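You operate a simulated robot arm through the tools that you are given. There is no shell and no other tool. Be economical: measure what you need, move in short steps, check, and stop when the job is done.

You run a simulated two-armed robot. Do the job below in one go: nothing can be reset, and whatever is moved stays where it is left.

Task
Drain the clear cup on the air board and set the air to 5 bar.
Fine: red air lever shut first; watch the cup run dry; drain shut, then air lever open.
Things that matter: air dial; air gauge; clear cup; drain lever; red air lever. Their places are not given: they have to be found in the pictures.

It is judged by the outcome, as a careful person would: the job done as asked, and still so three seconds after it is handed in. It fails if anything else is knocked over, pushed out of place, dropped, spilled or broken.

Robot
Two 7-joint arms with fingered hands on one trunk that stands fixed in place. Base frame: the origin is at the foot of the trunk, x ahead of it, y to its left, z up. Units: m, degrees, N and s.
The left shoulder is at [0.021, 0.173, 1.556], the right one opposite. With the tool pointing down near the work surface each hand reaches from about 0.1 to 0.62 m from the base axis, measured 20 degrees to its own side. Payload 3.5 kg a hand.
Tool frame (each hand has its own): the origin (TCP) lies between the finger pads and is the grasp point; the fingertips stand 0.03 m ahead of it; z points along the fingers, y is the line along which they close. Largest opening 0.104 m; the body of the gripper starts 0.035 m behind the TCP. The gripper is a hand of 3 fingers: y runs from the thumb to the fingers, the wrist lies at [-0.015, -0.104, -0.178] in the tool frame, and closing takes about 1.5 s.
Orientation is that of the tool frame in the base frame, as [roll, pitch, yaw] about the fixed x, y, z axes, in that order (R = Rz(yaw) Ry(pitch) Rx(roll)). With the fingers straight down and the wrist toward the robot, the tool's x, y and z point along [0, 1, 0], [1, 0, 0] and [0, 0, -1] of the base frame.

Tools
- The arms move only by the tool step_arm. It takes "left_deltas", "right_deltas" or both (then of equal length, played together; a hand with none holds still); each is a list of rows, each an object (a shift or turn left out is 0, a gripper value left out holds the last) with "claw": the finger opening in m, from 0 to 0.104; "xyz": the shift along the tool's x, y, z in units of 100 mm (1.0 is 100 mm), a list of three; "delta_rot": the turn, a rotation vector about the tool's x, y, z in units of 120 degrees (1.0 is 120 degrees), a list of three. In form: [{"claw": claw, "xyz": [dx, dy, dz], "delta_rot": [wx, wy, wz]}, ...]. A call has 1 to 12 rows; each row is the pose to reach, as a shift and turn from the pose commanded when the call began, along the tool's axes at that moment. A call with a number of a shift or a turn outside -1 to 1 is refused whole. Rows are played at 5 a second. More than 0.05 m and 8.6 degrees between two rows, or a gripper value outside its range, and nothing of the call is played. A pose out of reach is approached as far as the arm can. The call stops where the force on the tool passes 40 N (or 10 N more than at its start, if that is more) or the arm is blocked; 0.2 s more then pass. The fingers move at their own pace (about 0.072 m/s each) and stop on an object; they squeeze with about 31 N. The grip force told is the motor's: it shows also when the fingers shut on nothing. Time passes only in rows, and 0.2 s behind the last, so rows that repeat a pose let the fingers close. The reply holds the time, the measured pose of the TCP, the force on the tool along the base axes, the opening and the grip force, in the units named above and with some noise, with the torque about the TCP (base axes, N m) and any sound that the robot's microphone picked up.
- Cameras (640 x 400 px; columns grow to the right, rows downward): "scene" is now at [0.089, 0.0505, 1.7466]; the picture's right is [0.46, -0.89, 0.00], its down [-0.42, -0.22, -0.88] and it looks along [0.78, 0.41, -0.47] (base axes); focal length 250 px, centre (320, 200). "left" rides on the left gripper at [-0.064, -0.094, -0.117] in its tool frame; the picture's right is [-0.72, -0.33, 0.61], its down [0.64, -0.65, 0.40] and it looks along [0.27, 0.68, 0.68] (tool axes); focal length 238 px, centre (320, 200). "right" rides on the right gripper at [0.064, -0.094, -0.117] in its tool frame; the picture's right is [-0.72, 0.33, -0.61], its down [-0.64, -0.65, 0.40] and it looks along [-0.27, 0.68, 0.68] (tool axes); focal length 238 px, centre (320, 200).
- grab_frame(camera): a new picture of that camera. The clock stands still meanwhile.
- slide_trunk(by): slides the trunk up (or, below 0, down) by that many m; the arms and the scene camera ride with it, the base frame stays. It gives what a move gives, with no picture.
- grasp_type(shape, hand): the hand has 3 fingers and takes this shape, open, in about a second: jaw (thumb against the fingers, like two jaws); tri (thumb and two fingers); tip (a fingertip pinch); poke (one finger out to press); point (the index stretched); flat (the hand flat); cup (the hand cupped); fist (a fist). The gripper value then closes the fingers along that shape, each until it touches; the sizes above hold for jaw. It gives what a move gives, with no picture.
- aim_head(pan, tilt): turns the head with the scene camera to pan (to the left, within 86 degrees either way) and tilt (down, from -29 to 69), counted from straight ahead of the robot. It gives what a move gives.
- probe_pixels(camera, pixels): for up to 12 pixels [column, row] of the newest picture of that camera ("zoom" is the newest enlarged one), the place [x, y, z] in the base frame of the surface seen there, good to about 0.002 m, but the place of the scene camera against the robot may be out by one fixed shift of up to 0.018 m in any direction. The clock stands still meanwhile.
- inspect(camera, box): a new picture of the part [left, top, right, bottom] of that camera's present view, enlarged. The clock stands still meanwhile.
- job_done(): hands the job in; it is judged then, once.

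Go step by step. Measure first, check grasps and placings, and put right what went wrong. The budget is 80 turns and 44 pictures, counting those below and the enlarged ones. Unless the task says otherwise, let go and move clear before handing in, and close with one line.

The tools are called after ">>>" as a command line: name --argument value ..., lists and objects as JSON in quotes. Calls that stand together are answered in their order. step_arm: Moves the arms, as the interface text tells. Its arguments: {"type":"object","properties":{"left_deltas":{"type":"array"},"right_deltas":{"type":"array"}},"required":[]} The other tools are called the same way: slide_trunk (by) slides the trunk up or down; grasp_type (shape, hand) gives the hand a shape; aim_head (pan, tilt) turns the head that bears the scene camera; grab_frame (camera) takes a picture; probe_pixels (camera, pixels) gives the place of the surface under pixels of a picture; inspect (camera, box) takes an enlarged picture of a part of a camera's view; job_done () hands the job in.

At the start:

```text
t: 0.0
left_tool_pos: [0.3039, 0.3304, 1.6376]
left_tool_rot: [180.0, 0.0, 90.2]
left_ft_force: [-0.1, -0.6, -0.2]
left_wrist_torque: [0.01, 0.02, 0.03]
left_grip_width: 0.1035
left_grasp_force: 0.1
left_shape: jaw
right_tool_pos: [0.4419, 0.0195, 1.5858]
right_tool_rot: [-179.9, -0.1, 90.0]
right_ft_force: [-0.4, -0.5, 0.2]
right_wrist_torque: [0.0, -0.02, 0.01]
right_grip_width: 0.1037
right_grasp_force: 0.1
right_shape: jaw
trunk travel left (down, up): [-0.65, 0.104]
head pan, tilt: [27.5, 28.3]
```

scene: 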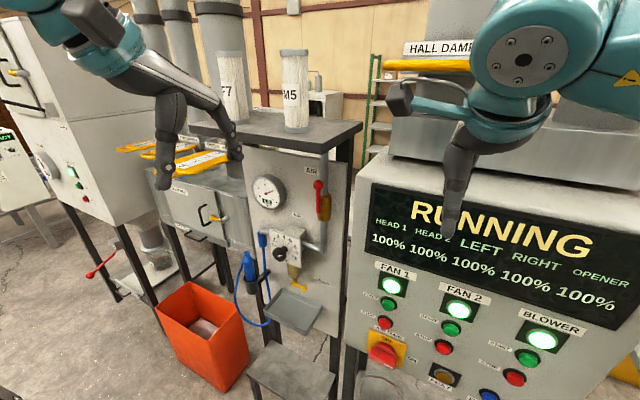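
right: 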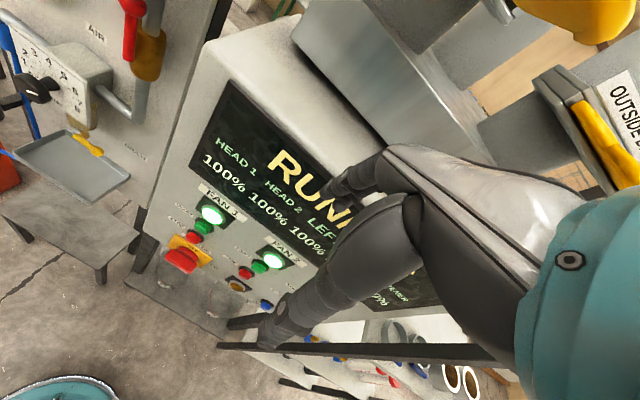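
left: 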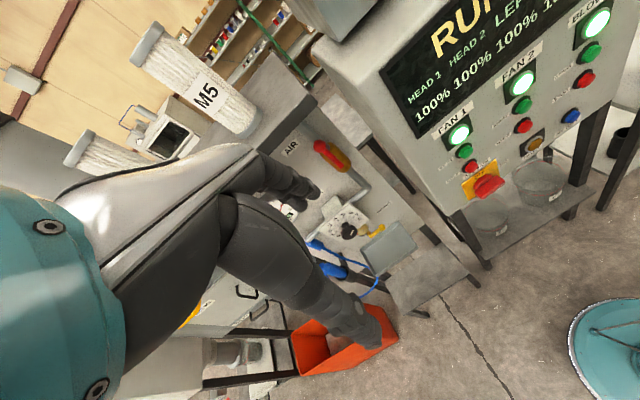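

The air board is in the scene view around columns 240-350, rows 150-330: gauge near (268,192), red lever near (320,190), dial near (280,253), cup/drain near (295,275). I'll enlarge it.

>>> inspect --camera "scene" --box '[225, 140, 365, 340]'

>>> inspect --camera "scene" --box '[240, 220, 340, 300]'

```text
2.00 times, centred on (295, 240) of scene
```

zoom: 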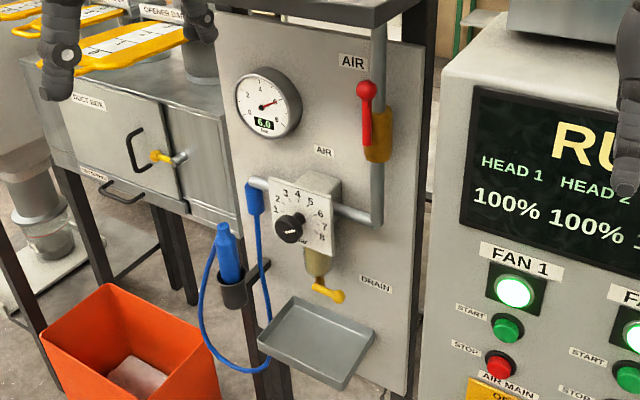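

```text
5.00 times, centred on (290, 260) of scene
```

zoom: 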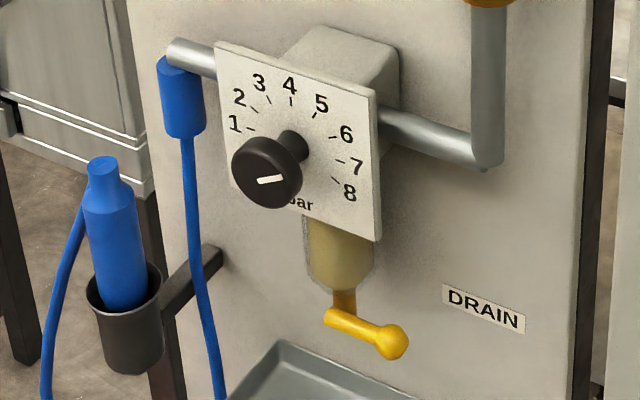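

The gauge reads about 6.0 bar, the cup is cloudy (water) with a yellow drain lever below it. I'll measure places on this zoom.

>>> probe_pixels --camera "zoom" --pixels '[[267, 180], [250, 150], [230, 60], [365, 100], [370, 230], [350, 195], [290, 90], [340, 250], [335, 318], [393, 342], [555, 100], [480, 300]]'

>>> inspect --camera "scene" --box '[250, 160, 350, 230]'

```text
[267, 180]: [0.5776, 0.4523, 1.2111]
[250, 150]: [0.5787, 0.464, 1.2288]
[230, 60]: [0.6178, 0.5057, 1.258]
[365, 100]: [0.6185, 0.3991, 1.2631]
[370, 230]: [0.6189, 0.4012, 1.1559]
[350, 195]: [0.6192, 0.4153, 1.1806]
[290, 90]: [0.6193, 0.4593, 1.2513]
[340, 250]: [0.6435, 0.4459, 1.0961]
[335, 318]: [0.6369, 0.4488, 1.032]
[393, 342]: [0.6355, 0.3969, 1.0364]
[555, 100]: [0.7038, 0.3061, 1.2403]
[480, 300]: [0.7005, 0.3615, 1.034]
```

```text
5.71 times, centred on (300, 195) of scene
```

zoom: 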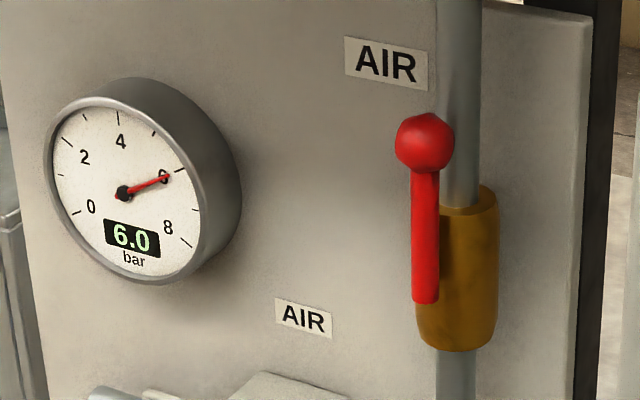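

Red lever stands along the pipe (open), yellow lever lies across (shut). I'll measure the red lever and then the dial's ticks.

>>> probe_pixels --camera "zoom" --pixels '[[425, 145], [425, 120], [400, 140], [450, 140], [424, 180], [424, 240], [424, 290], [470, 250], [470, 330], [460, 120], [540, 200], [124, 193]]'

>>> inspect --camera "scene" --box '[270, 225, 320, 256]'

```text
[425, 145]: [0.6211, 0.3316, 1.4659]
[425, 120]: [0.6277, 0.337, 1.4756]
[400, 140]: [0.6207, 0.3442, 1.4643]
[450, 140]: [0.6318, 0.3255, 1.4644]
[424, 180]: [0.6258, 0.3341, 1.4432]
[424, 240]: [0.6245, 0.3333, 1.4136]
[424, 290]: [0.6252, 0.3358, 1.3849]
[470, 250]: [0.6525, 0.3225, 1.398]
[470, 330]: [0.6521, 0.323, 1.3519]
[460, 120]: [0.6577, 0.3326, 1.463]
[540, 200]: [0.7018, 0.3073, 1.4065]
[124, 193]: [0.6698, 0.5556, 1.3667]
```

```text
12.80 times, centred on (295, 240) of scene
```

zoom: 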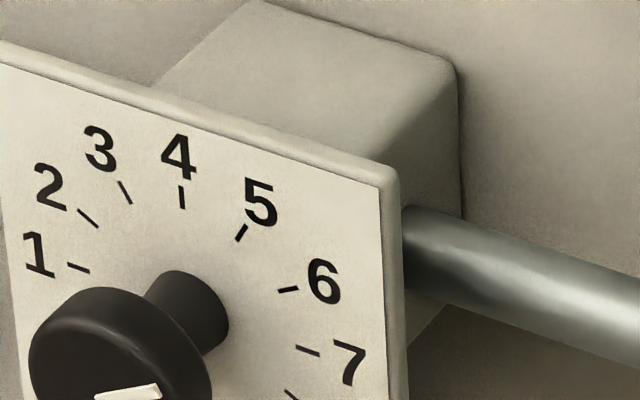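

Now measure ticks and mark direction.

>>> probe_pixels --camera "zoom" --pixels '[[78, 268], [88, 217], [125, 192], [182, 197], [241, 232], [288, 290], [307, 350], [100, 398], [158, 388], [190, 275], [32, 360], [120, 295]]'

>>> inspect --camera "scene" --box '[260, 240, 320, 290]'

```text
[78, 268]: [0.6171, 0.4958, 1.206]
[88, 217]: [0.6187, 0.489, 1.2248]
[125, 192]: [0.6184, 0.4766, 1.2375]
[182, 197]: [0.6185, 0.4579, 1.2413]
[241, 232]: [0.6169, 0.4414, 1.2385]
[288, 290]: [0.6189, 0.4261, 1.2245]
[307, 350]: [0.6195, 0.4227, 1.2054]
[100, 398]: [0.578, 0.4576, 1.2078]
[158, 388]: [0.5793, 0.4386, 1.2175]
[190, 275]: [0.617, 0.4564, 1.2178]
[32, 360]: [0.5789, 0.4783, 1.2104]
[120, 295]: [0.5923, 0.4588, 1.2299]
```

```text
8.00 times, centred on (290, 265) of scene
```

zoom: 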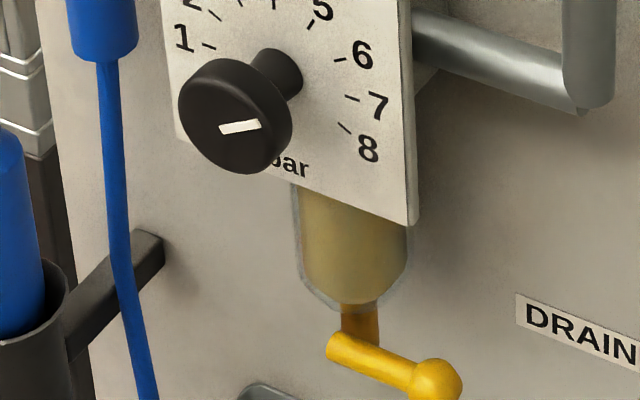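

Ticks centre at about (y 0.459, z 1.204), 30° per bar, mark now at 6. Now I check the scene camera's offset against the left hand camera.

>>> inspect --camera "left" --box '[290, 120, 430, 260]'

```text
2.86 times, centred on (360, 190) of left
```

zoom: 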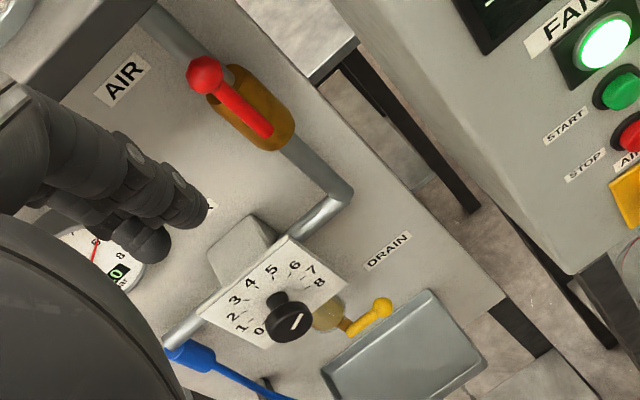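

>>> probe_pixels --camera "zoom" --pixels '[[204, 73], [195, 65], [268, 130], [235, 100], [296, 322], [286, 340], [345, 280], [287, 237], [382, 308], [348, 328], [400, 270], [420, 350]]'

```text
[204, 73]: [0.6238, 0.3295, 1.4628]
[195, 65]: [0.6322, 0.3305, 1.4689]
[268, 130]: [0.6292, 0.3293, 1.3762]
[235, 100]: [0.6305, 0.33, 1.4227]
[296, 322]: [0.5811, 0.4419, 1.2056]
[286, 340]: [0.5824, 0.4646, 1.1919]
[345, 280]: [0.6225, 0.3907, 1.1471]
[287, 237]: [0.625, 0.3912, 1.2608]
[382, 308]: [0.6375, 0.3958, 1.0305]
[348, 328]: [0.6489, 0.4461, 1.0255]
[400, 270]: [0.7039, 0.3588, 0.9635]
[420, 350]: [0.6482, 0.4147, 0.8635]
```

Offset scene→hand is about (+0.004,-0.005,-0.006). Before moving, I check clearance to the shelf and panel.

>>> grab_frame --camera "scene"

>>> probe_pixels --camera "scene" --pixels '[[300, 150], [340, 135], [240, 135], [380, 200], [400, 350], [387, 348], [296, 290], [300, 330], [275, 305], [280, 360], [250, 265], [190, 160]]'

```text
34 pictures are left
```

scene: 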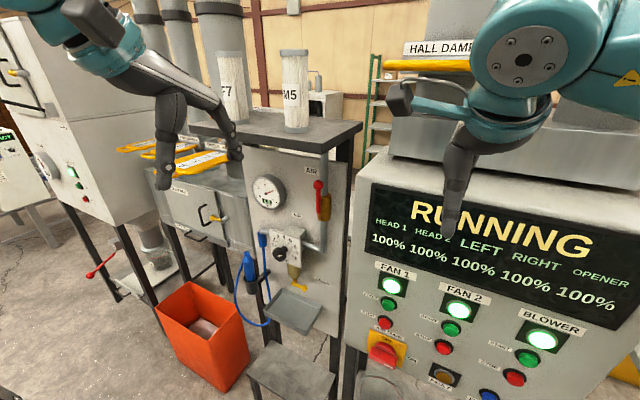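

```text
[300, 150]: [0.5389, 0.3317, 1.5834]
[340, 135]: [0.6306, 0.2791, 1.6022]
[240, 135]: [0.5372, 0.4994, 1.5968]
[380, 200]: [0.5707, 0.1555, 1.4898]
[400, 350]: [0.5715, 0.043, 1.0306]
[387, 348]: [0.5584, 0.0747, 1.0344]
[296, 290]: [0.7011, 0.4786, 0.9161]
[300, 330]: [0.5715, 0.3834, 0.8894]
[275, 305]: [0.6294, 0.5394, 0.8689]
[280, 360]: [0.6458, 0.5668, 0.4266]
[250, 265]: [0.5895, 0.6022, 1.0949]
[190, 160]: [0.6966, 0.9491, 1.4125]
```

Shelf edge at x 0.54, z 1.58 overhangs the board; panel front at x 0.57 for y<0.16. I turn the left hand to point ahead while lowering, staying at x<0.45.

>>> step_arm --left_deltas '[{"xyz": [0, 0.09, 0.09], "delta_rot": [-0.068, 0, 0]}, {"xyz": [0, 0.18, 0.18], "delta_rot": [-0.136, 0, 0]}, {"xyz": [0, 0.27, 0.27], "delta_rot": [-0.204, 0, 0]}, {"xyz": [0, 0.36, 0.36], "delta_rot": [-0.272, 0, 0]}, {"xyz": [0, 0.45, 0.45], "delta_rot": [-0.34, 0, 0]}, {"xyz": [0, 0.54, 0.54], "delta_rot": [-0.408, 0, 0]}, {"xyz": [0, 0.63, 0.63], "delta_rot": [-0.476, 0, 0]}, {"xyz": [0, 0.72, 0.72], "delta_rot": [-0.545, 0, 0]}, {"xyz": [0, 0.81, 0.81], "delta_rot": [-0.613, 0, 0]}, {"xyz": [0, 0.9, 0.9], "delta_rot": [-0.682, 0, 0]}, {"xyz": [0, 1.0, 1.0], "delta_rot": [-0.75, 0, 0]}, {"xyz": [0, 1.0, 1.0], "delta_rot": [-0.75, 0, 0]}]'

```text
t: 2.6
left_tool_pos: [0.4047, 0.3302, 1.5375]
left_tool_rot: [89.9, 0.0, 90.1]
left_ft_force: [0.5, 0.0, -0.8]
left_wrist_torque: [0.01, 0.01, 0.03]
left_grip_width: 0.1038
left_grasp_force: 0.0
left_shape: jaw
left hand out of reach, approached as far as the arm can: row 4, 5, 6, 7, 8, 9, 10
right_tool_pos: [0.44, 0.0196, 1.5841]
right_tool_rot: [-179.9, 0.0, 90.0]
right_ft_force: [0.3, 0.6, 0.1]
right_wrist_torque: [0.02, 0.01, 0.01]
right_grip_width: 0.1037
right_grasp_force: 0.0
right_shape: jaw
trunk travel left (down, up): [-0.65, 0.104]
head pan, tilt: [27.5, 28.3]
```

The left hand now points ahead at (0.405,0.330,1.537). I lower the trunk 0.2 m so all controls are in reach, then close the left fingers to push.

>>> slide_trunk --by -0.2

>>> step_arm --left_deltas '[{"claw": 0, "xyz": [0, 0.3, 0]}, {"claw": 0, "xyz": [0, 0.6, 0]}, {"claw": 0, "xyz": [0, 0.9, 0]}, {"claw": 0, "xyz": [0, 0.9, 0.4]}, {"claw": 0, "xyz": [0, 0.9, 0.8]}, {"claw": 0, "xyz": [0, 0.9, 0.8]}, {"claw": 0, "xyz": [0, 0.9, 0.8]}, {"claw": 0, "xyz": [0, 0.9, 0.8]}]'

>>> grab_frame --camera "left"

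>>> grab_frame --camera "scene"

```text
t: 4.8
left_tool_pos: [0.4036, 0.33, 1.3381]
left_tool_rot: [89.9, 0.1, 90.0]
left_ft_force: [-1.1, 0.0, 0.4]
left_wrist_torque: [0.0, 0.03, -0.03]
left_grip_width: 0.1039
left_grasp_force: 0.0
left_shape: jaw
right_tool_pos: [0.4414, 0.02, 1.3854]
right_tool_rot: [-179.9, 0.1, 89.9]
right_ft_force: [0.5, 0.7, 0.2]
right_wrist_torque: [0.03, 0.01, -0.03]
right_grip_width: 0.1037
right_grasp_force: 0.1
right_shape: jaw
trunk travel left (down, up): [-0.45, 0.304]
head pan, tilt: [27.5, 28.3]
```

```text
t: 6.6
left_tool_pos: [0.4832, 0.3304, 1.4268]
left_tool_rot: [89.9, 0.1, 90.3]
left_ft_force: [0.3, -0.7, -1.1]
left_wrist_torque: [-0.02, 0.02, -0.01]
left_grip_width: 0.0
left_grasp_force: 31.0
left_shape: jaw
left hand out of reach, approached as far as the arm can: row 2, 3
right_tool_pos: [0.4404, 0.0212, 1.386]
right_tool_rot: [-179.9, -0.1, 90.0]
right_ft_force: [-0.3, 0.1, -0.3]
right_wrist_torque: [0.0, -0.04, -0.02]
right_grip_width: 0.1039
right_grasp_force: 0.0
right_shape: jaw
trunk travel left (down, up): [-0.45, 0.304]
head pan, tilt: [27.5, 28.3]
```

```text
33 pictures are left
```

left: 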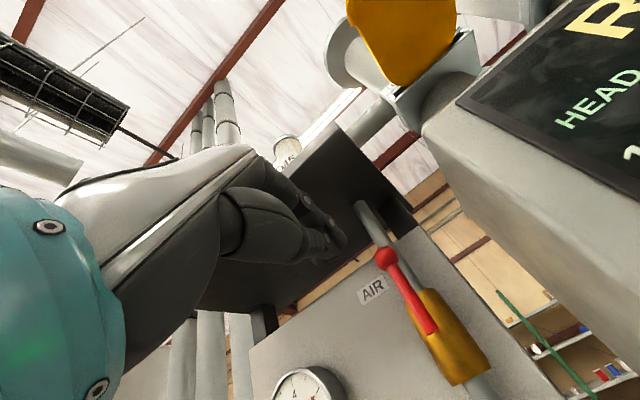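

```text
32 pictures are left
```

scene: 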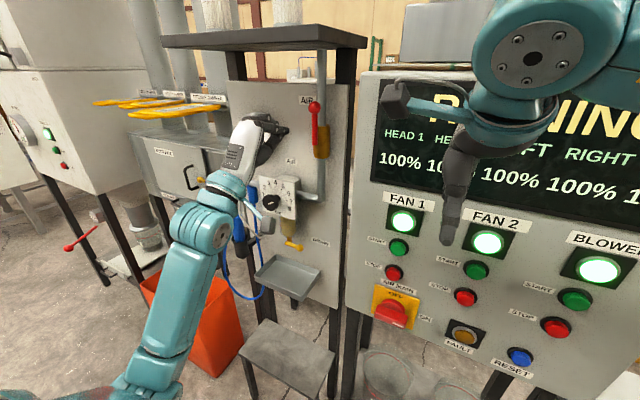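

Hand closed, centred at y 0.330. I'll probe the lever from this closer hand view.

>>> probe_pixels --camera "left" --pixels '[[386, 257], [377, 260], [396, 254], [386, 248], [408, 293], [432, 330], [365, 210], [440, 310], [460, 370], [325, 240], [338, 238], [470, 150]]'

```text
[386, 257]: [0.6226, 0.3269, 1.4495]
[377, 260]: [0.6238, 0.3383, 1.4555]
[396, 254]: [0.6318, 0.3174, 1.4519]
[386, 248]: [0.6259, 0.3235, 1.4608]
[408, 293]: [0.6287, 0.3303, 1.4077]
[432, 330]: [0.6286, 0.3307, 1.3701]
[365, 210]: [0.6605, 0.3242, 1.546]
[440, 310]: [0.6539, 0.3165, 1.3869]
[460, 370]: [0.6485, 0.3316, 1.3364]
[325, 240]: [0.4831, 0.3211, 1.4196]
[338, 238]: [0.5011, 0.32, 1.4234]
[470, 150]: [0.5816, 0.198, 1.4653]
```

Ball centre ≈ (0.635,0.328,1.456), pivot ≈ (0.330,1.38). I place the closed fingers left of the ball.

>>> step_arm --left_deltas '[{"xyz": [0.3, 0.15, 0]}, {"xyz": [0.55, 0.28, 0]}, {"xyz": [0.55, 0.28, 0.4]}, {"xyz": [0.55, 0.28, 0.8]}, {"xyz": [0.55, 0.28, 1.0]}]'

>>> step_arm --left_deltas '[{"xyz": [0, 0, 0.15]}, {"xyz": [0, 0, 0.28]}, {"xyz": [-0.1, 0, 0.28]}, {"xyz": [-0.2, 0, 0.28]}]'

>>> grab_frame --camera "left"

```text
t: 7.8
left_tool_pos: [0.5865, 0.385, 1.4552]
left_tool_rot: [89.9, 0.1, 90.2]
left_ft_force: [-0.3, 0.0, -0.4]
left_wrist_torque: [0.02, 0.02, -0.02]
left_grip_width: 0.0001
left_grasp_force: 31.0
left_shape: jaw
right_tool_pos: [0.4419, 0.0199, 1.3857]
right_tool_rot: [-179.9, 0.0, 90.0]
right_ft_force: [-0.2, -0.9, 0.0]
right_wrist_torque: [-0.02, -0.02, 0.01]
right_grip_width: 0.1036
right_grasp_force: 0.1
right_shape: jaw
trunk travel left (down, up): [-0.45, 0.304]
head pan, tilt: [27.5, 28.3]
```

```text
t: 8.8
left_tool_pos: [0.6121, 0.3656, 1.4577]
left_tool_rot: [90.0, 0.0, 90.1]
left_ft_force: [0.0, 0.7, -0.7]
left_wrist_torque: [0.0, -0.02, 0.02]
left_grip_width: 0.0
left_grasp_force: 30.9
left_shape: jaw
right_tool_pos: [0.4405, 0.0199, 1.3862]
right_tool_rot: [-180.0, -0.1, 90.0]
right_ft_force: [1.0, 0.6, 0.0]
right_wrist_torque: [0.03, 0.0, 0.02]
right_grip_width: 0.1036
right_grasp_force: 0.0
right_shape: jaw
trunk travel left (down, up): [-0.45, 0.304]
head pan, tilt: [27.5, 28.3]
```

```text
31 pictures are left
```

left: 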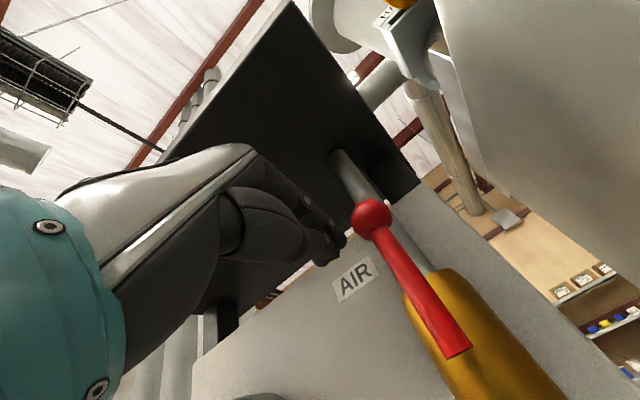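

Fingers are just left of the ball. Push gently toward -y and feel.

>>> step_arm --left_deltas '[{"xyz": [-0.1, 0, 0]}, {"xyz": [-0.17, 0, 0]}, {"xyz": [-0.24, 0, 0]}, {"xyz": [-0.31, -0.01, 0]}, {"xyz": [-0.38, -0.02, 0]}]'

>>> grab_frame --camera "left"

```text
t: 9.8
left_tool_pos: [0.6113, 0.3521, 1.4561]
left_tool_rot: [89.9, 0.0, 91.9]
left_ft_force: [1.8, 30.2, 3.0]
left_wrist_torque: [-0.08, -0.05, 0.73]
left_grip_width: 0.0
left_grasp_force: 31.2
left_shape: jaw
right_tool_pos: [0.4413, 0.0219, 1.3845]
right_tool_rot: [-179.8, 0.2, 89.8]
right_ft_force: [0.1, -0.2, -0.4]
right_wrist_torque: [0.02, 0.01, 0.02]
right_grip_width: 0.1037
right_grasp_force: 0.1
right_shape: jaw
trunk travel left (down, up): [-0.45, 0.304]
head pan, tilt: [27.5, 28.3]
stopped in row 5 (left hand): the force on the tool passed its limit at 42 N (the readings are from after the stop); the commanded pose is now the measured one
```

```text
30 pictures are left
```

left: 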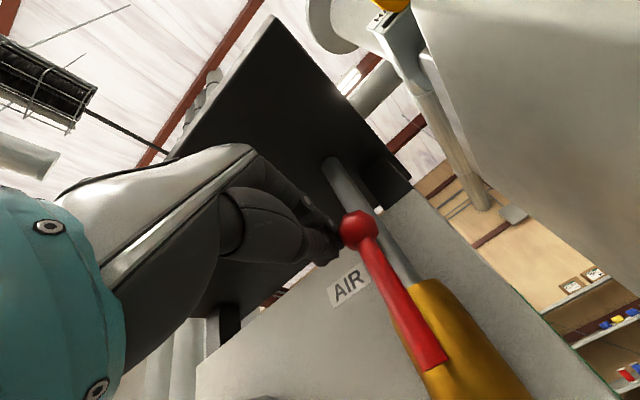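

The lever doesn't go toward -y (42 N, unmoved), so it shuts toward +y. Back off and go round to its right side.

>>> step_arm --left_deltas '[{"xyz": [0.15, 0, 0]}, {"xyz": [0.15, 0, -0.4]}, {"xyz": [0.1, 0, -0.7]}, {"xyz": [-0.3, 0, -0.7]}, {"xyz": [-0.7, 0, -0.7]}]'

>>> step_arm --left_deltas '[{"xyz": [0, 0, 0.35]}, {"xyz": [0, 0, 0.7]}, {"xyz": [0, 0, 0.7]}]'

>>> grab_frame --camera "left"

```text
t: 11.0
left_tool_pos: [0.5409, 0.2702, 1.4573]
left_tool_rot: [89.9, 0.0, 91.1]
left_ft_force: [-1.1, 0.7, 0.2]
left_wrist_torque: [-0.01, -0.01, 0.04]
left_grip_width: 0.0
left_grasp_force: 31.0
left_shape: jaw
right_tool_pos: [0.442, 0.0186, 1.3848]
right_tool_rot: [-179.9, 0.0, 90.0]
right_ft_force: [-0.6, -0.3, 0.3]
right_wrist_torque: [0.0, 0.02, 0.01]
right_grip_width: 0.1037
right_grasp_force: 0.1
right_shape: jaw
trunk travel left (down, up): [-0.45, 0.304]
head pan, tilt: [27.5, 28.3]
```

```text
t: 11.8
left_tool_pos: [0.6137, 0.2733, 1.458]
left_tool_rot: [89.8, 0.0, 91.1]
left_ft_force: [0.1, -0.1, -0.9]
left_wrist_torque: [0.0, -0.03, -0.03]
left_grip_width: 0.0
left_grasp_force: 30.9
left_shape: jaw
right_tool_pos: [0.4416, 0.0199, 1.3852]
right_tool_rot: [-179.8, 0.0, 90.0]
right_ft_force: [0.0, 0.6, 0.1]
right_wrist_torque: [0.0, 0.0, 0.03]
right_grip_width: 0.1036
right_grasp_force: 0.0
right_shape: jaw
trunk travel left (down, up): [-0.45, 0.304]
head pan, tilt: [27.5, 28.3]
```

```text
29 pictures are left
```

left: 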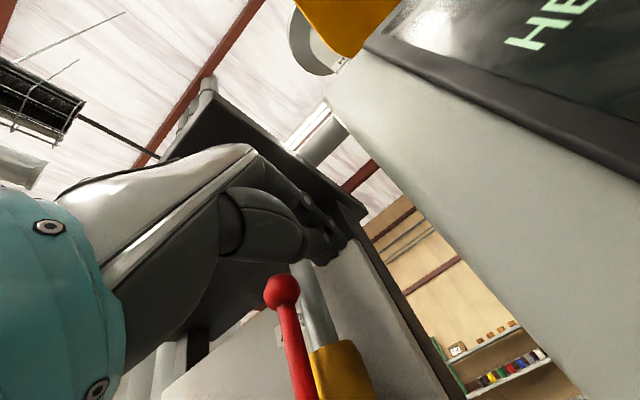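

Clear to the right of the lever. Push toward +y along the arc, first half.

>>> step_arm --left_deltas '[{"xyz": [0.2, 0, 0]}, {"xyz": [0.33, -0.01, 0]}, {"xyz": [0.466, 0.01, 0]}, {"xyz": [0.604, 0.016, 0]}, {"xyz": [0.742, 0, 0]}, {"xyz": [0.875, -0.044, 0]}, {"xyz": [0.998, -0.107, 0]}]'

>>> grab_frame --camera "left"

```text
t: 13.4
left_tool_pos: [0.6118, 0.3722, 1.4448]
left_tool_rot: [89.7, 0.1, 91.1]
left_ft_force: [0.3, -0.5, -0.5]
left_wrist_torque: [0.0, 0.0, 0.01]
left_grip_width: 0.0001
left_grasp_force: 30.9
left_shape: jaw
right_tool_pos: [0.4412, 0.0201, 1.3846]
right_tool_rot: [-179.8, 0.0, 90.0]
right_ft_force: [0.4, 0.4, 0.2]
right_wrist_torque: [-0.02, 0.01, 0.01]
right_grip_width: 0.1034
right_grasp_force: 0.1
right_shape: jaw
trunk travel left (down, up): [-0.45, 0.304]
head pan, tilt: [27.5, 28.3]
```

```text
28 pictures are left
```

left: 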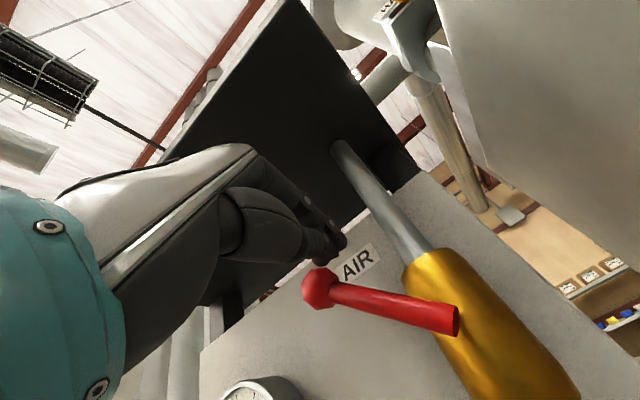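

The lever follows toward +y. Second half of the arc.

>>> step_arm --left_deltas '[{"xyz": [0.12, -0.07, 0]}, {"xyz": [0.21, -0.17, 0]}, {"xyz": [0.285, -0.29, 0]}, {"xyz": [0.34, -0.41, 0]}, {"xyz": [0.35, -0.49, 0]}, {"xyz": [0.35, -0.55, 0]}, {"xyz": [0.35, -0.6, 0]}, {"xyz": [0.35, -0.65, 0]}]'

>>> grab_frame --camera "left"

>>> grab_frame --camera "scene"

```text
t: 15.2
left_tool_pos: [0.6067, 0.4065, 1.3872]
left_tool_rot: [89.2, -0.1, 90.9]
left_ft_force: [0.8, -0.3, 14.3]
left_wrist_torque: [0.1, -0.35, 0.01]
left_grip_width: 0.0003
left_grasp_force: 31.3
left_shape: jaw
right_tool_pos: [0.4397, 0.0191, 1.3861]
right_tool_rot: [180.0, -0.1, 90.0]
right_ft_force: [-0.3, 0.3, 0.3]
right_wrist_torque: [0.02, -0.03, 0.02]
right_grip_width: 0.1035
right_grasp_force: 0.1
right_shape: jaw
trunk travel left (down, up): [-0.45, 0.304]
head pan, tilt: [27.5, 28.3]
```

```text
27 pictures are left
```

left: 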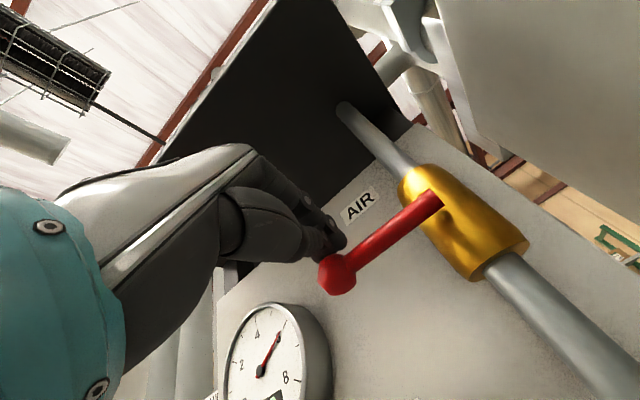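

```text
26 pictures are left
```

scene: 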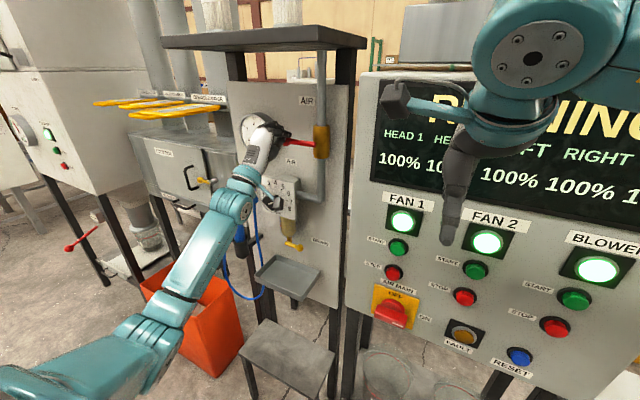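

The lever now lies level (14 N at its stop): air shut. Now back off and descend in front of the board to the drain lever.

>>> step_arm --left_deltas '[{"xyz": [0, 0.25, 0]}, {"xyz": [0, 0.25, -0.4]}, {"xyz": [0, 0.25, -0.8]}, {"xyz": [0, 0.25, -1.0]}]'

>>> step_arm --left_deltas '[{"xyz": [0, -0.35, 0]}, {"xyz": [0, -0.7, 0]}, {"xyz": [0, -1.0, 0]}]'

>>> step_arm --left_deltas '[{"xyz": [0, -0.35, 0]}, {"xyz": [0, -0.7, 0]}, {"xyz": [0, -1.0, 0]}]'

>>> step_arm --left_deltas '[{"xyz": [0, -0.35, 0]}, {"xyz": [0, -0.7, 0]}, {"xyz": [0, -0.9, 0]}]'

>>> grab_frame --camera "left"

>>> inspect --camera "scene" --box '[225, 80, 365, 320]'

```text
t: 16.2
left_tool_pos: [0.5092, 0.4073, 1.4072]
left_tool_rot: [89.8, 0.0, 91.0]
left_ft_force: [0.1, 0.2, -0.5]
left_wrist_torque: [0.01, -0.02, 0.0]
left_grip_width: 0.0
left_grasp_force: 30.9
left_shape: jaw
right_tool_pos: [0.4403, 0.0205, 1.3863]
right_tool_rot: [-179.9, 0.1, 90.0]
right_ft_force: [-0.4, -0.1, 0.4]
right_wrist_torque: [0.0, 0.02, -0.02]
right_grip_width: 0.1037
right_grasp_force: 0.1
right_shape: jaw
trunk travel left (down, up): [-0.45, 0.304]
head pan, tilt: [27.5, 28.3]
```

```text
t: 17.0
left_tool_pos: [0.51, 0.4058, 1.3063]
left_tool_rot: [89.9, 0.0, 91.0]
left_ft_force: [-0.1, 0.3, 0.6]
left_wrist_torque: [0.01, -0.06, 0.01]
left_grip_width: 0.0
left_grasp_force: 31.5
left_shape: jaw
right_tool_pos: [0.4427, 0.0209, 1.3851]
right_tool_rot: [-179.9, 0.0, 90.1]
right_ft_force: [0.2, 1.1, 0.1]
right_wrist_torque: [0.01, -0.02, -0.02]
right_grip_width: 0.1037
right_grasp_force: 0.1
right_shape: jaw
trunk travel left (down, up): [-0.45, 0.304]
head pan, tilt: [27.5, 28.3]
```

```text
t: 17.8
left_tool_pos: [0.5098, 0.4067, 1.2057]
left_tool_rot: [89.6, 0.0, 91.2]
left_ft_force: [0.5, -1.0, 0.4]
left_wrist_torque: [-0.01, 0.0, 0.0]
left_grip_width: 0.0
left_grasp_force: 31.2
left_shape: jaw
right_tool_pos: [0.4408, 0.0205, 1.3846]
right_tool_rot: [-179.9, 0.0, 90.0]
right_ft_force: [0.0, 0.7, 0.3]
right_wrist_torque: [-0.02, 0.02, 0.0]
right_grip_width: 0.1037
right_grasp_force: 0.0
right_shape: jaw
trunk travel left (down, up): [-0.45, 0.304]
head pan, tilt: [27.5, 28.3]
```

```text
t: 18.6
left_tool_pos: [0.5114, 0.4076, 1.1144]
left_tool_rot: [89.8, 0.0, 90.9]
left_ft_force: [-0.4, -0.3, 0.0]
left_wrist_torque: [0.0, 0.03, 0.02]
left_grip_width: 0.0001
left_grasp_force: 31.3
left_shape: jaw
right_tool_pos: [0.4418, 0.0205, 1.3846]
right_tool_rot: [-179.9, 0.0, 90.0]
right_ft_force: [-0.1, -1.0, -0.5]
right_wrist_torque: [-0.02, -0.03, -0.01]
right_grip_width: 0.1037
right_grasp_force: 0.0
right_shape: jaw
trunk travel left (down, up): [-0.45, 0.304]
head pan, tilt: [27.5, 28.3]
```

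```text
25 pictures are left
```

left: 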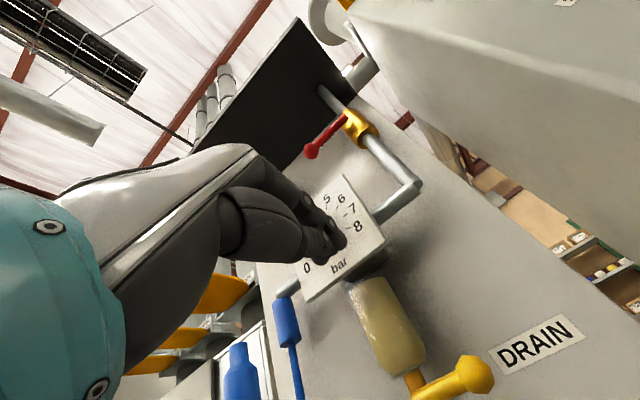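

```text
1.67 times, centred on (295, 200) of scene
```

zoom: 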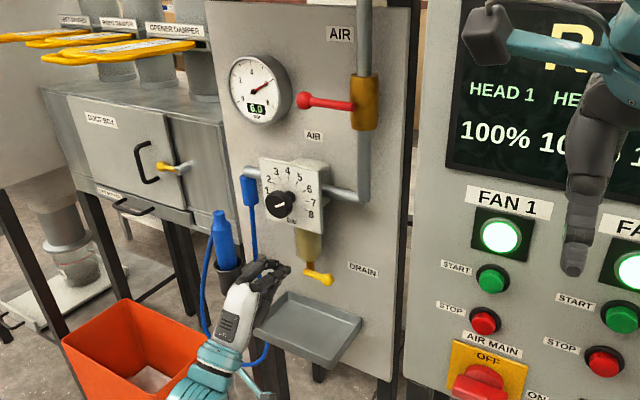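

Red lever is level and stays. Measure the cup and yellow lever in the hand view.

>>> probe_pixels --camera "left" --pixels '[[474, 373], [463, 362], [490, 378], [430, 388], [410, 382], [425, 350], [400, 370], [395, 290], [375, 330], [540, 345]]'

```text
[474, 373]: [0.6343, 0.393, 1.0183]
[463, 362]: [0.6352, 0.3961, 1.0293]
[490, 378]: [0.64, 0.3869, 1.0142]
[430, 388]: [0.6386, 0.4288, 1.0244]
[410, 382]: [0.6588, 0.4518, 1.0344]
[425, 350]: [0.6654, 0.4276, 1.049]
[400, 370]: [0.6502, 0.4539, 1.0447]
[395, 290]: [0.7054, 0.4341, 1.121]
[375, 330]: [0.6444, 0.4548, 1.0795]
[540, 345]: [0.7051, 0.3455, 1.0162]
```

Ball centre ≈ (0.646,0.393,1.024), pivot y ≈0.447. Approach from above its ball.

>>> step_arm --left_deltas '[{"xyz": [-0.22, -0.25, 0]}, {"xyz": [-0.24, -0.5, 0.2]}, {"xyz": [-0.24, -0.5, 0.6]}, {"xyz": [-0.24, -0.5, 1.0]}, {"xyz": [-0.24, -0.5, 1.0]}]'

>>> step_arm --left_deltas '[{"xyz": [0, 0, 0.12]}, {"xyz": [0, 0, 0.12]}]'

>>> grab_frame --camera "left"

>>> inspect --camera "scene" --box '[250, 170, 350, 300]'

```text
t: 19.8
left_tool_pos: [0.6111, 0.3836, 1.0656]
left_tool_rot: [89.7, 0.0, 90.9]
left_ft_force: [-0.3, 0.3, -0.6]
left_wrist_torque: [-0.01, 0.0, 0.0]
left_grip_width: 0.0004
left_grasp_force: 30.9
left_shape: jaw
right_tool_pos: [0.44, 0.0217, 1.3849]
right_tool_rot: [-180.0, 0.0, 89.9]
right_ft_force: [-0.6, 0.0, 0.3]
right_wrist_torque: [-0.03, -0.01, -0.03]
right_grip_width: 0.1034
right_grasp_force: 0.1
right_shape: jaw
trunk travel left (down, up): [-0.45, 0.304]
head pan, tilt: [27.5, 28.3]
```

```text
t: 20.4
left_tool_pos: [0.6169, 0.382, 1.0714]
left_tool_rot: [89.7, 0.1, 91.1]
left_ft_force: [-0.5, -0.8, -0.3]
left_wrist_torque: [0.01, -0.01, 0.04]
left_grip_width: 0.0
left_grasp_force: 31.0
left_shape: jaw
left hand out of reach, approached as far as the arm can: row 1, 2
right_tool_pos: [0.441, 0.0213, 1.384]
right_tool_rot: [-179.9, 0.0, 90.0]
right_ft_force: [0.5, -0.7, -0.2]
right_wrist_torque: [0.0, 0.0, 0.0]
right_grip_width: 0.1038
right_grasp_force: 0.0
right_shape: jaw
trunk travel left (down, up): [-0.45, 0.304]
head pan, tilt: [27.5, 28.3]
```

```text
23 pictures are left
```

left: 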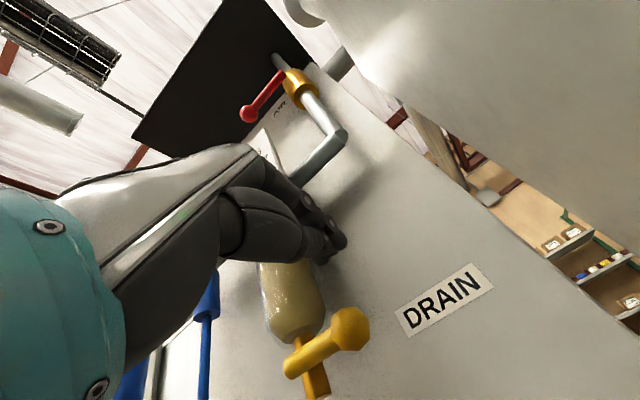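

```text
3.08 times, centred on (300, 235) of scene
```

zoom: 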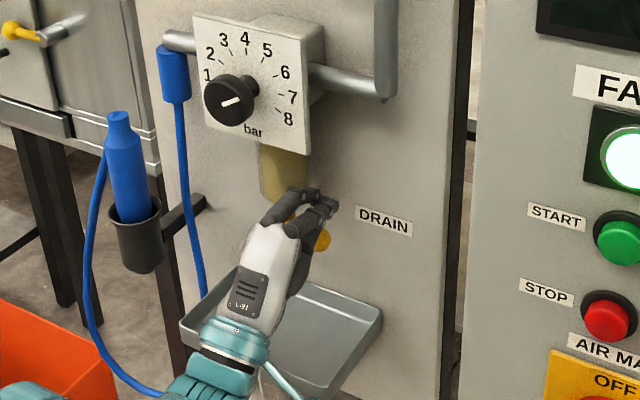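

Out of reach by a little; I back off, raise, and lower the trunk 0.15 m to compensate.

>>> step_arm --left_deltas '[{"xyz": [0, 0, -0.4]}, {"xyz": [0, 0.3, -0.8]}, {"xyz": [0, 0.7, -0.8]}, {"xyz": [0, 1.0, -0.8]}, {"xyz": [0, 1.0, -0.8]}]'

>>> slide_trunk --by -0.15

```text
t: 21.6
left_tool_pos: [0.6183, 0.4139, 1.0936]
left_tool_rot: [89.9, -0.1, 90.5]
left_ft_force: [-18.6, -18.4, -6.3]
left_wrist_torque: [-0.2, 0.29, -0.26]
left_grip_width: 0.0
left_grasp_force: 30.6
left_shape: jaw
left hand out of reach, approached as far as the arm can: row 1, 2, 3, 4, 5
right_tool_pos: [0.4386, 0.0177, 1.3864]
right_tool_rot: [-180.0, -0.1, 90.0]
right_ft_force: [0.8, -0.1, 0.3]
right_wrist_torque: [0.02, -0.02, 0.02]
right_grip_width: 0.1034
right_grasp_force: 0.0
right_shape: jaw
trunk travel left (down, up): [-0.45, 0.304]
head pan, tilt: [27.5, 28.3]
```

```text
t: 23.1
left_tool_pos: [0.632, 0.4195, 0.9219]
left_tool_rot: [91.8, 0.0, 91.0]
left_ft_force: [-10.1, -3.9, 18.8]
left_wrist_torque: [-0.27, 1.4, 0.14]
left_grip_width: 0.0002
left_grasp_force: 31.7
left_shape: jaw
right_tool_pos: [0.4414, 0.0183, 1.2409]
right_tool_rot: [-179.9, 0.0, 90.0]
right_ft_force: [1.1, 0.1, -0.2]
right_wrist_torque: [0.02, 0.01, 0.02]
right_grip_width: 0.1038
right_grasp_force: 0.0
right_shape: jaw
trunk travel left (down, up): [-0.308, 0.446]
head pan, tilt: [27.5, 28.3]
stopped: the force on the tool passed its limit at 44 N (the readings are from after the stop); the commanded pose is now the measured one
```

The hand did not back off (it drifted to y 0.414 with 26 N) and the trunk then pushed it down to z 0.922, 44 N. Look at once.

>>> grab_frame --camera "left"

>>> grab_frame --camera "scene"

>>> inspect --camera "scene" --box '[240, 110, 360, 250]'

```text
21 pictures are left
```

left: 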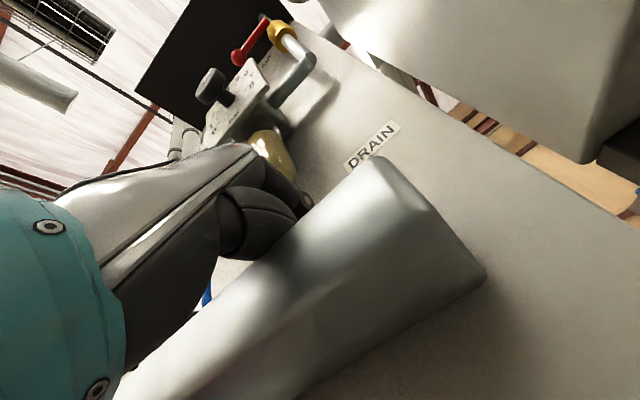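

```text
20 pictures are left
```

scene: 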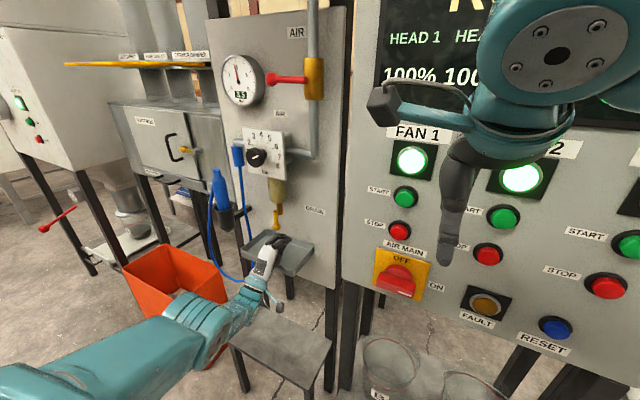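

```text
2.86 times, centred on (300, 180) of scene
```

zoom: 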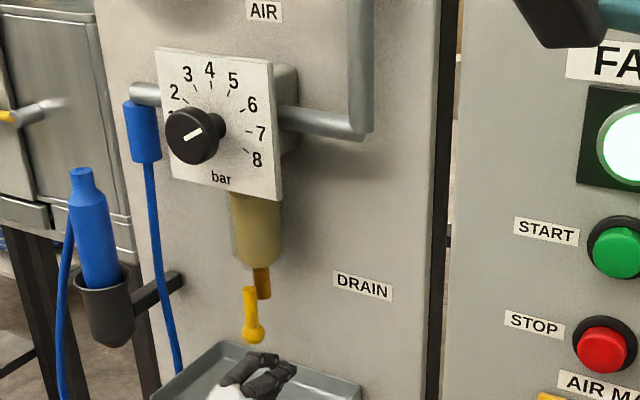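

By luck the slide swung the drain lever down: it now hangs along the pipe, gauge falling (3.5). Hand rests on the tray; I ease it up and right, then back, watching.

>>> step_arm --left_deltas '[{"xyz": [-0.05, 0.05, 0]}, {"xyz": [-0.1, 0.15, 0]}, {"xyz": [-0.15, 0.25, 0]}, {"xyz": [-0.15, 0.25, 0]}]'

```text
t: 24.1
left_tool_pos: [0.6457, 0.4095, 0.926]
left_tool_rot: [92.7, 0.0, 91.1]
left_ft_force: [0.7, -0.1, 0.4]
left_wrist_torque: [0.0, -0.01, -0.01]
left_grip_width: 0.0002
left_grasp_force: 31.5
left_shape: jaw
left hand out of reach, approached as far as the arm can: row 1, 2, 3, 4
right_tool_pos: [0.4428, 0.0191, 1.2424]
right_tool_rot: [-179.7, 0.0, 90.1]
right_ft_force: [0.1, -0.3, 1.1]
right_wrist_torque: [0.02, 0.05, 0.01]
right_grip_width: 0.1038
right_grasp_force: 0.0
right_shape: jaw
trunk travel left (down, up): [-0.308, 0.446]
head pan, tilt: [27.5, 28.3]
```

No contact force now. Try pulling back gently.

>>> step_arm --left_deltas '[{"xyz": [0, 0.1, -0.1]}, {"xyz": [0, 0.15, -0.3]}, {"xyz": [0, 0.2, -0.5]}, {"xyz": [0, 0.2, -0.5]}]'

```text
t: 25.1
left_tool_pos: [0.6294, 0.4246, 0.9203]
left_tool_rot: [92.2, 0.0, 91.1]
left_ft_force: [1.9, 0.1, 11.6]
left_wrist_torque: [-0.1, 0.58, 0.06]
left_grip_width: 0.0
left_grasp_force: 31.6
left_shape: jaw
left hand out of reach, approached as far as the arm can: row 1, 2, 3, 4
right_tool_pos: [0.4429, 0.0195, 1.2429]
right_tool_rot: [-179.9, 0.0, 90.1]
right_ft_force: [-0.6, -0.4, 0.2]
right_wrist_torque: [0.0, 0.0, 0.0]
right_grip_width: 0.1035
right_grasp_force: 0.0
right_shape: jaw
trunk travel left (down, up): [-0.308, 0.446]
head pan, tilt: [27.5, 28.3]
```

Still unreachable in this arm posture; rotating the hand about its own axis (wrist toward +y, up from the tray) should free it. Try a modest roll with a lift.

>>> step_arm --left_deltas '[{"xyz": [-0.1, 0.05, 0], "delta_rot": [0, 0, 0.06]}, {"xyz": [-0.2, 0.1, 0], "delta_rot": [0, 0, 0.12]}, {"xyz": [-0.2, 0.2, 0], "delta_rot": [0, 0, 0.18]}, {"xyz": [-0.2, 0.3, 0], "delta_rot": [0, 0, 0.24]}, {"xyz": [-0.2, 0.3, 0], "delta_rot": [0, 0, 0.24]}]'

>>> grab_frame --camera "scene"

```text
t: 26.3
left_tool_pos: [0.6464, 0.4132, 0.9358]
left_tool_rot: [92.9, -28.8, 89.6]
left_ft_force: [0.6, -0.1, -1.0]
left_wrist_torque: [0.0, 0.02, 0.01]
left_grip_width: 0.0
left_grasp_force: 30.9
left_shape: jaw
left hand out of reach, approached as far as the arm can: row 1, 2, 3, 4, 5
right_tool_pos: [0.4427, 0.0203, 1.2423]
right_tool_rot: [-179.7, 0.0, 90.0]
right_ft_force: [-0.2, -0.5, 0.4]
right_wrist_torque: [-0.03, -0.02, 0.03]
right_grip_width: 0.1035
right_grasp_force: 0.1
right_shape: jaw
trunk travel left (down, up): [-0.308, 0.446]
head pan, tilt: [27.5, 28.3]
```

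```text
18 pictures are left
```

scene: 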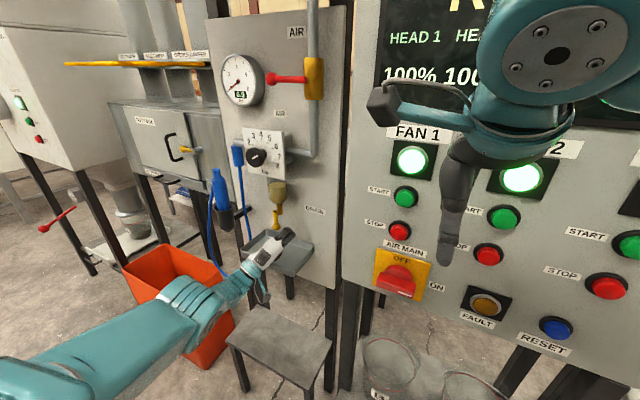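

The cup level is falling. The arm seems stretched straight; pitching the fingers down (wrist up toward the shoulder) with a back-off should relax it.

>>> step_arm --left_deltas '[{"xyz": [-0.03, 0.06, -0.1], "delta_rot": [0.037, -0.02, 0]}, {"xyz": [-0.06, 0.12, -0.2], "delta_rot": [0.073, -0.04, 0]}, {"xyz": [-0.09, 0.18, -0.35], "delta_rot": [0.11, -0.06, 0]}, {"xyz": [-0.12, 0.24, -0.5], "delta_rot": [0.146, -0.08, 0]}, {"xyz": [-0.16, 0.32, -0.65], "delta_rot": [0.183, -0.1, 0]}, {"xyz": [-0.16, 0.32, -0.8], "delta_rot": [0.219, -0.121, 0]}, {"xyz": [-0.16, 0.32, -0.8], "delta_rot": [0.219, -0.121, 0]}]'

```text
t: 27.9
left_tool_pos: [0.6699, 0.4553, 0.8813]
left_tool_rot: [125.8, -24.0, 74.6]
left_ft_force: [-0.9, -3.7, 9.9]
left_wrist_torque: [-0.17, -0.18, -0.06]
left_grip_width: 0.0
left_grasp_force: 30.8
left_shape: jaw
left hand out of reach, approached as far as the arm can: row 1, 2, 3, 4, 5, 6, 7
right_tool_pos: [0.4432, 0.0193, 1.2421]
right_tool_rot: [-179.8, -0.1, 89.9]
right_ft_force: [0.3, -0.6, 0.1]
right_wrist_torque: [0.0, 0.03, 0.02]
right_grip_width: 0.1037
right_grasp_force: 0.0
right_shape: jaw
trunk travel left (down, up): [-0.308, 0.446]
head pan, tilt: [27.5, 28.3]
```

The hand pitched but the wrist did not move in; TCP is now just over the tray floor (10 N). Before anything else, look at the whole arm posture.

>>> aim_head --pan 45 --tilt 55

>>> grab_frame --camera "scene"

```text
t: 28.8
left_tool_pos: [0.6689, 0.4555, 0.8808]
left_tool_rot: [125.8, -24.0, 74.6]
left_ft_force: [0.4, -1.6, 15.8]
left_wrist_torque: [-0.17, -0.34, 0.01]
left_grip_width: 0.0001
left_grasp_force: 31.2
left_shape: jaw
right_tool_pos: [0.4418, 0.0192, 1.241]
right_tool_rot: [-179.7, -0.1, 90.0]
right_ft_force: [0.0, -0.1, 0.9]
right_wrist_torque: [0.01, 0.01, 0.0]
right_grip_width: 0.1038
right_grasp_force: 0.0
right_shape: jaw
trunk travel left (down, up): [-0.308, 0.446]
head pan, tilt: [45.0, 55.0]
```

```text
17 pictures are left
```

scene: 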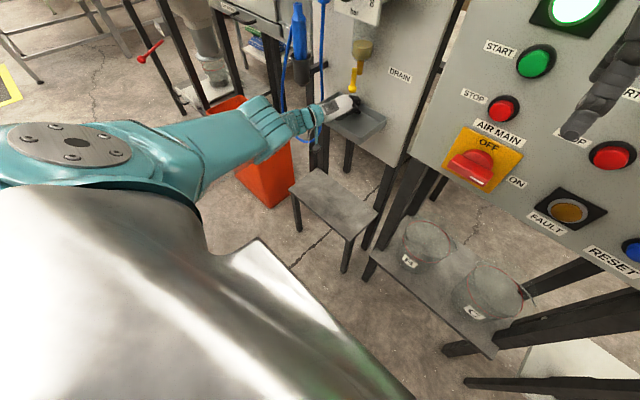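

The arm is stretched dead straight, so inward pulls can't bend it. I'll lift the fingers clear of the tray with the trunk (+0.03, lever ball is still above), then swing the hand to the right and raise tangentially so the elbow bends.

>>> slide_trunk --by 0.03

>>> inspect --camera "scene" --box '[280, 30, 420, 170]'

```text
t: 29.4
left_tool_pos: [0.6577, 0.4571, 0.8904]
left_tool_rot: [128.2, -24.5, 73.9]
left_ft_force: [-7.0, 1.2, -5.7]
left_wrist_torque: [-0.01, -0.59, -0.07]
left_grip_width: 0.0
left_grasp_force: 31.5
left_shape: jaw
right_tool_pos: [0.4402, 0.0189, 1.2654]
right_tool_rot: [-180.0, -0.1, 89.9]
right_ft_force: [0.5, 0.2, 0.3]
right_wrist_torque: [0.02, -0.01, 0.04]
right_grip_width: 0.1035
right_grasp_force: 0.0
right_shape: jaw
trunk travel left (down, up): [-0.329, 0.425]
head pan, tilt: [45.0, 55.0]
stopped: the force on the tool passed its limit at 52 N (the readings are from after the stop); the commanded pose is now the measured one
```

```text
2.86 times, centred on (350, 100) of scene
```

zoom: 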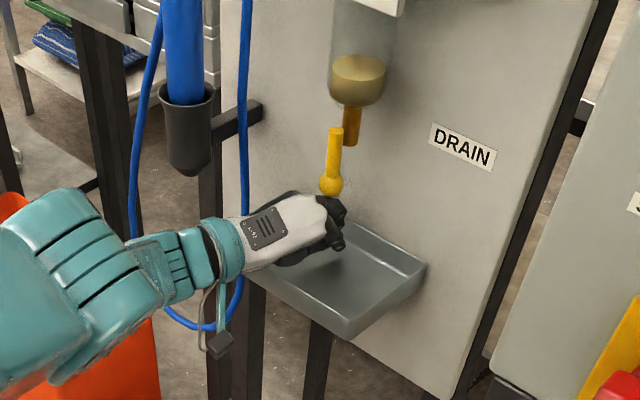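

The fingers touched the ball from below (stopped; lever still straight down, cup draining). Measure the tray rim to swing out safely.

>>> probe_pixels --camera "zoom" --pixels '[[424, 265], [350, 336], [350, 222], [255, 275], [340, 280], [330, 187], [335, 135], [290, 215], [340, 215], [360, 80], [265, 270], [390, 290]]'

```text
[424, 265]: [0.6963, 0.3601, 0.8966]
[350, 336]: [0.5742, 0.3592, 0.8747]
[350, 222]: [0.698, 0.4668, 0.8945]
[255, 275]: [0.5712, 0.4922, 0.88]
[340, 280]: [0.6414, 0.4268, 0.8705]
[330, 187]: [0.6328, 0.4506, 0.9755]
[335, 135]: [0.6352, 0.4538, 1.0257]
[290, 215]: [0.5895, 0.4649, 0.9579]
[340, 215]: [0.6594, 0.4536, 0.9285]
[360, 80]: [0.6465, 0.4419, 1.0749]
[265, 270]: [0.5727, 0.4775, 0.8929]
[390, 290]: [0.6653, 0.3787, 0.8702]
```

Tray walls reach z 0.89 with y 0.36–0.54; ball at (0.633,0.451,0.975). Swing the hand 18° to the right about the wrist, staying inside the tray.

>>> step_arm --left_deltas '[{"xyz": [-0.191, 0.071, -0.068], "delta_rot": [-0.0207, -0.0358, 0.0281]}, {"xyz": [-0.382, 0.142, -0.135], "delta_rot": [-0.0415, -0.0715, 0.0562]}, {"xyz": [-0.573, 0.213, -0.203], "delta_rot": [-0.0622, -0.1073, 0.0843]}, {"xyz": [-0.573, 0.213, -0.203], "delta_rot": [-0.0622, -0.1073, 0.0843]}]'

>>> inspect --camera "scene" --box '[280, 30, 420, 170]'

```text
t: 30.4
left_tool_pos: [0.6386, 0.3953, 0.8943]
left_tool_rot: [127.9, -24.4, 55.9]
left_ft_force: [0.1, 0.5, 0.0]
left_wrist_torque: [-0.04, -0.02, -0.02]
left_grip_width: 0.0
left_grasp_force: 30.5
left_shape: jaw
right_tool_pos: [0.4416, 0.0199, 1.2636]
right_tool_rot: [-179.9, 0.0, 89.9]
right_ft_force: [-0.8, 0.0, 0.4]
right_wrist_torque: [0.0, -0.04, 0.02]
right_grip_width: 0.1036
right_grasp_force: 0.1
right_shape: jaw
trunk travel left (down, up): [-0.329, 0.425]
head pan, tilt: [45.0, 55.0]
```

```text
2.86 times, centred on (350, 100) of scene
```

zoom: 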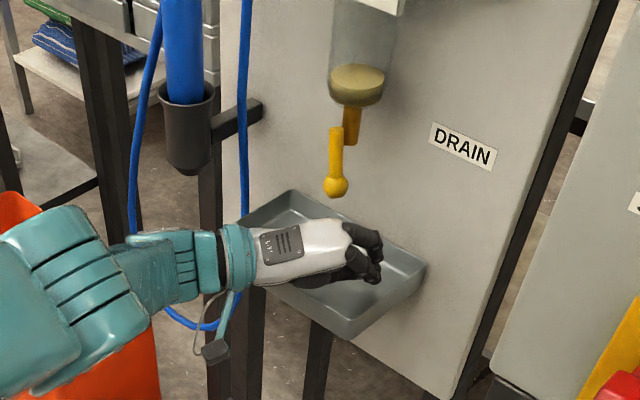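

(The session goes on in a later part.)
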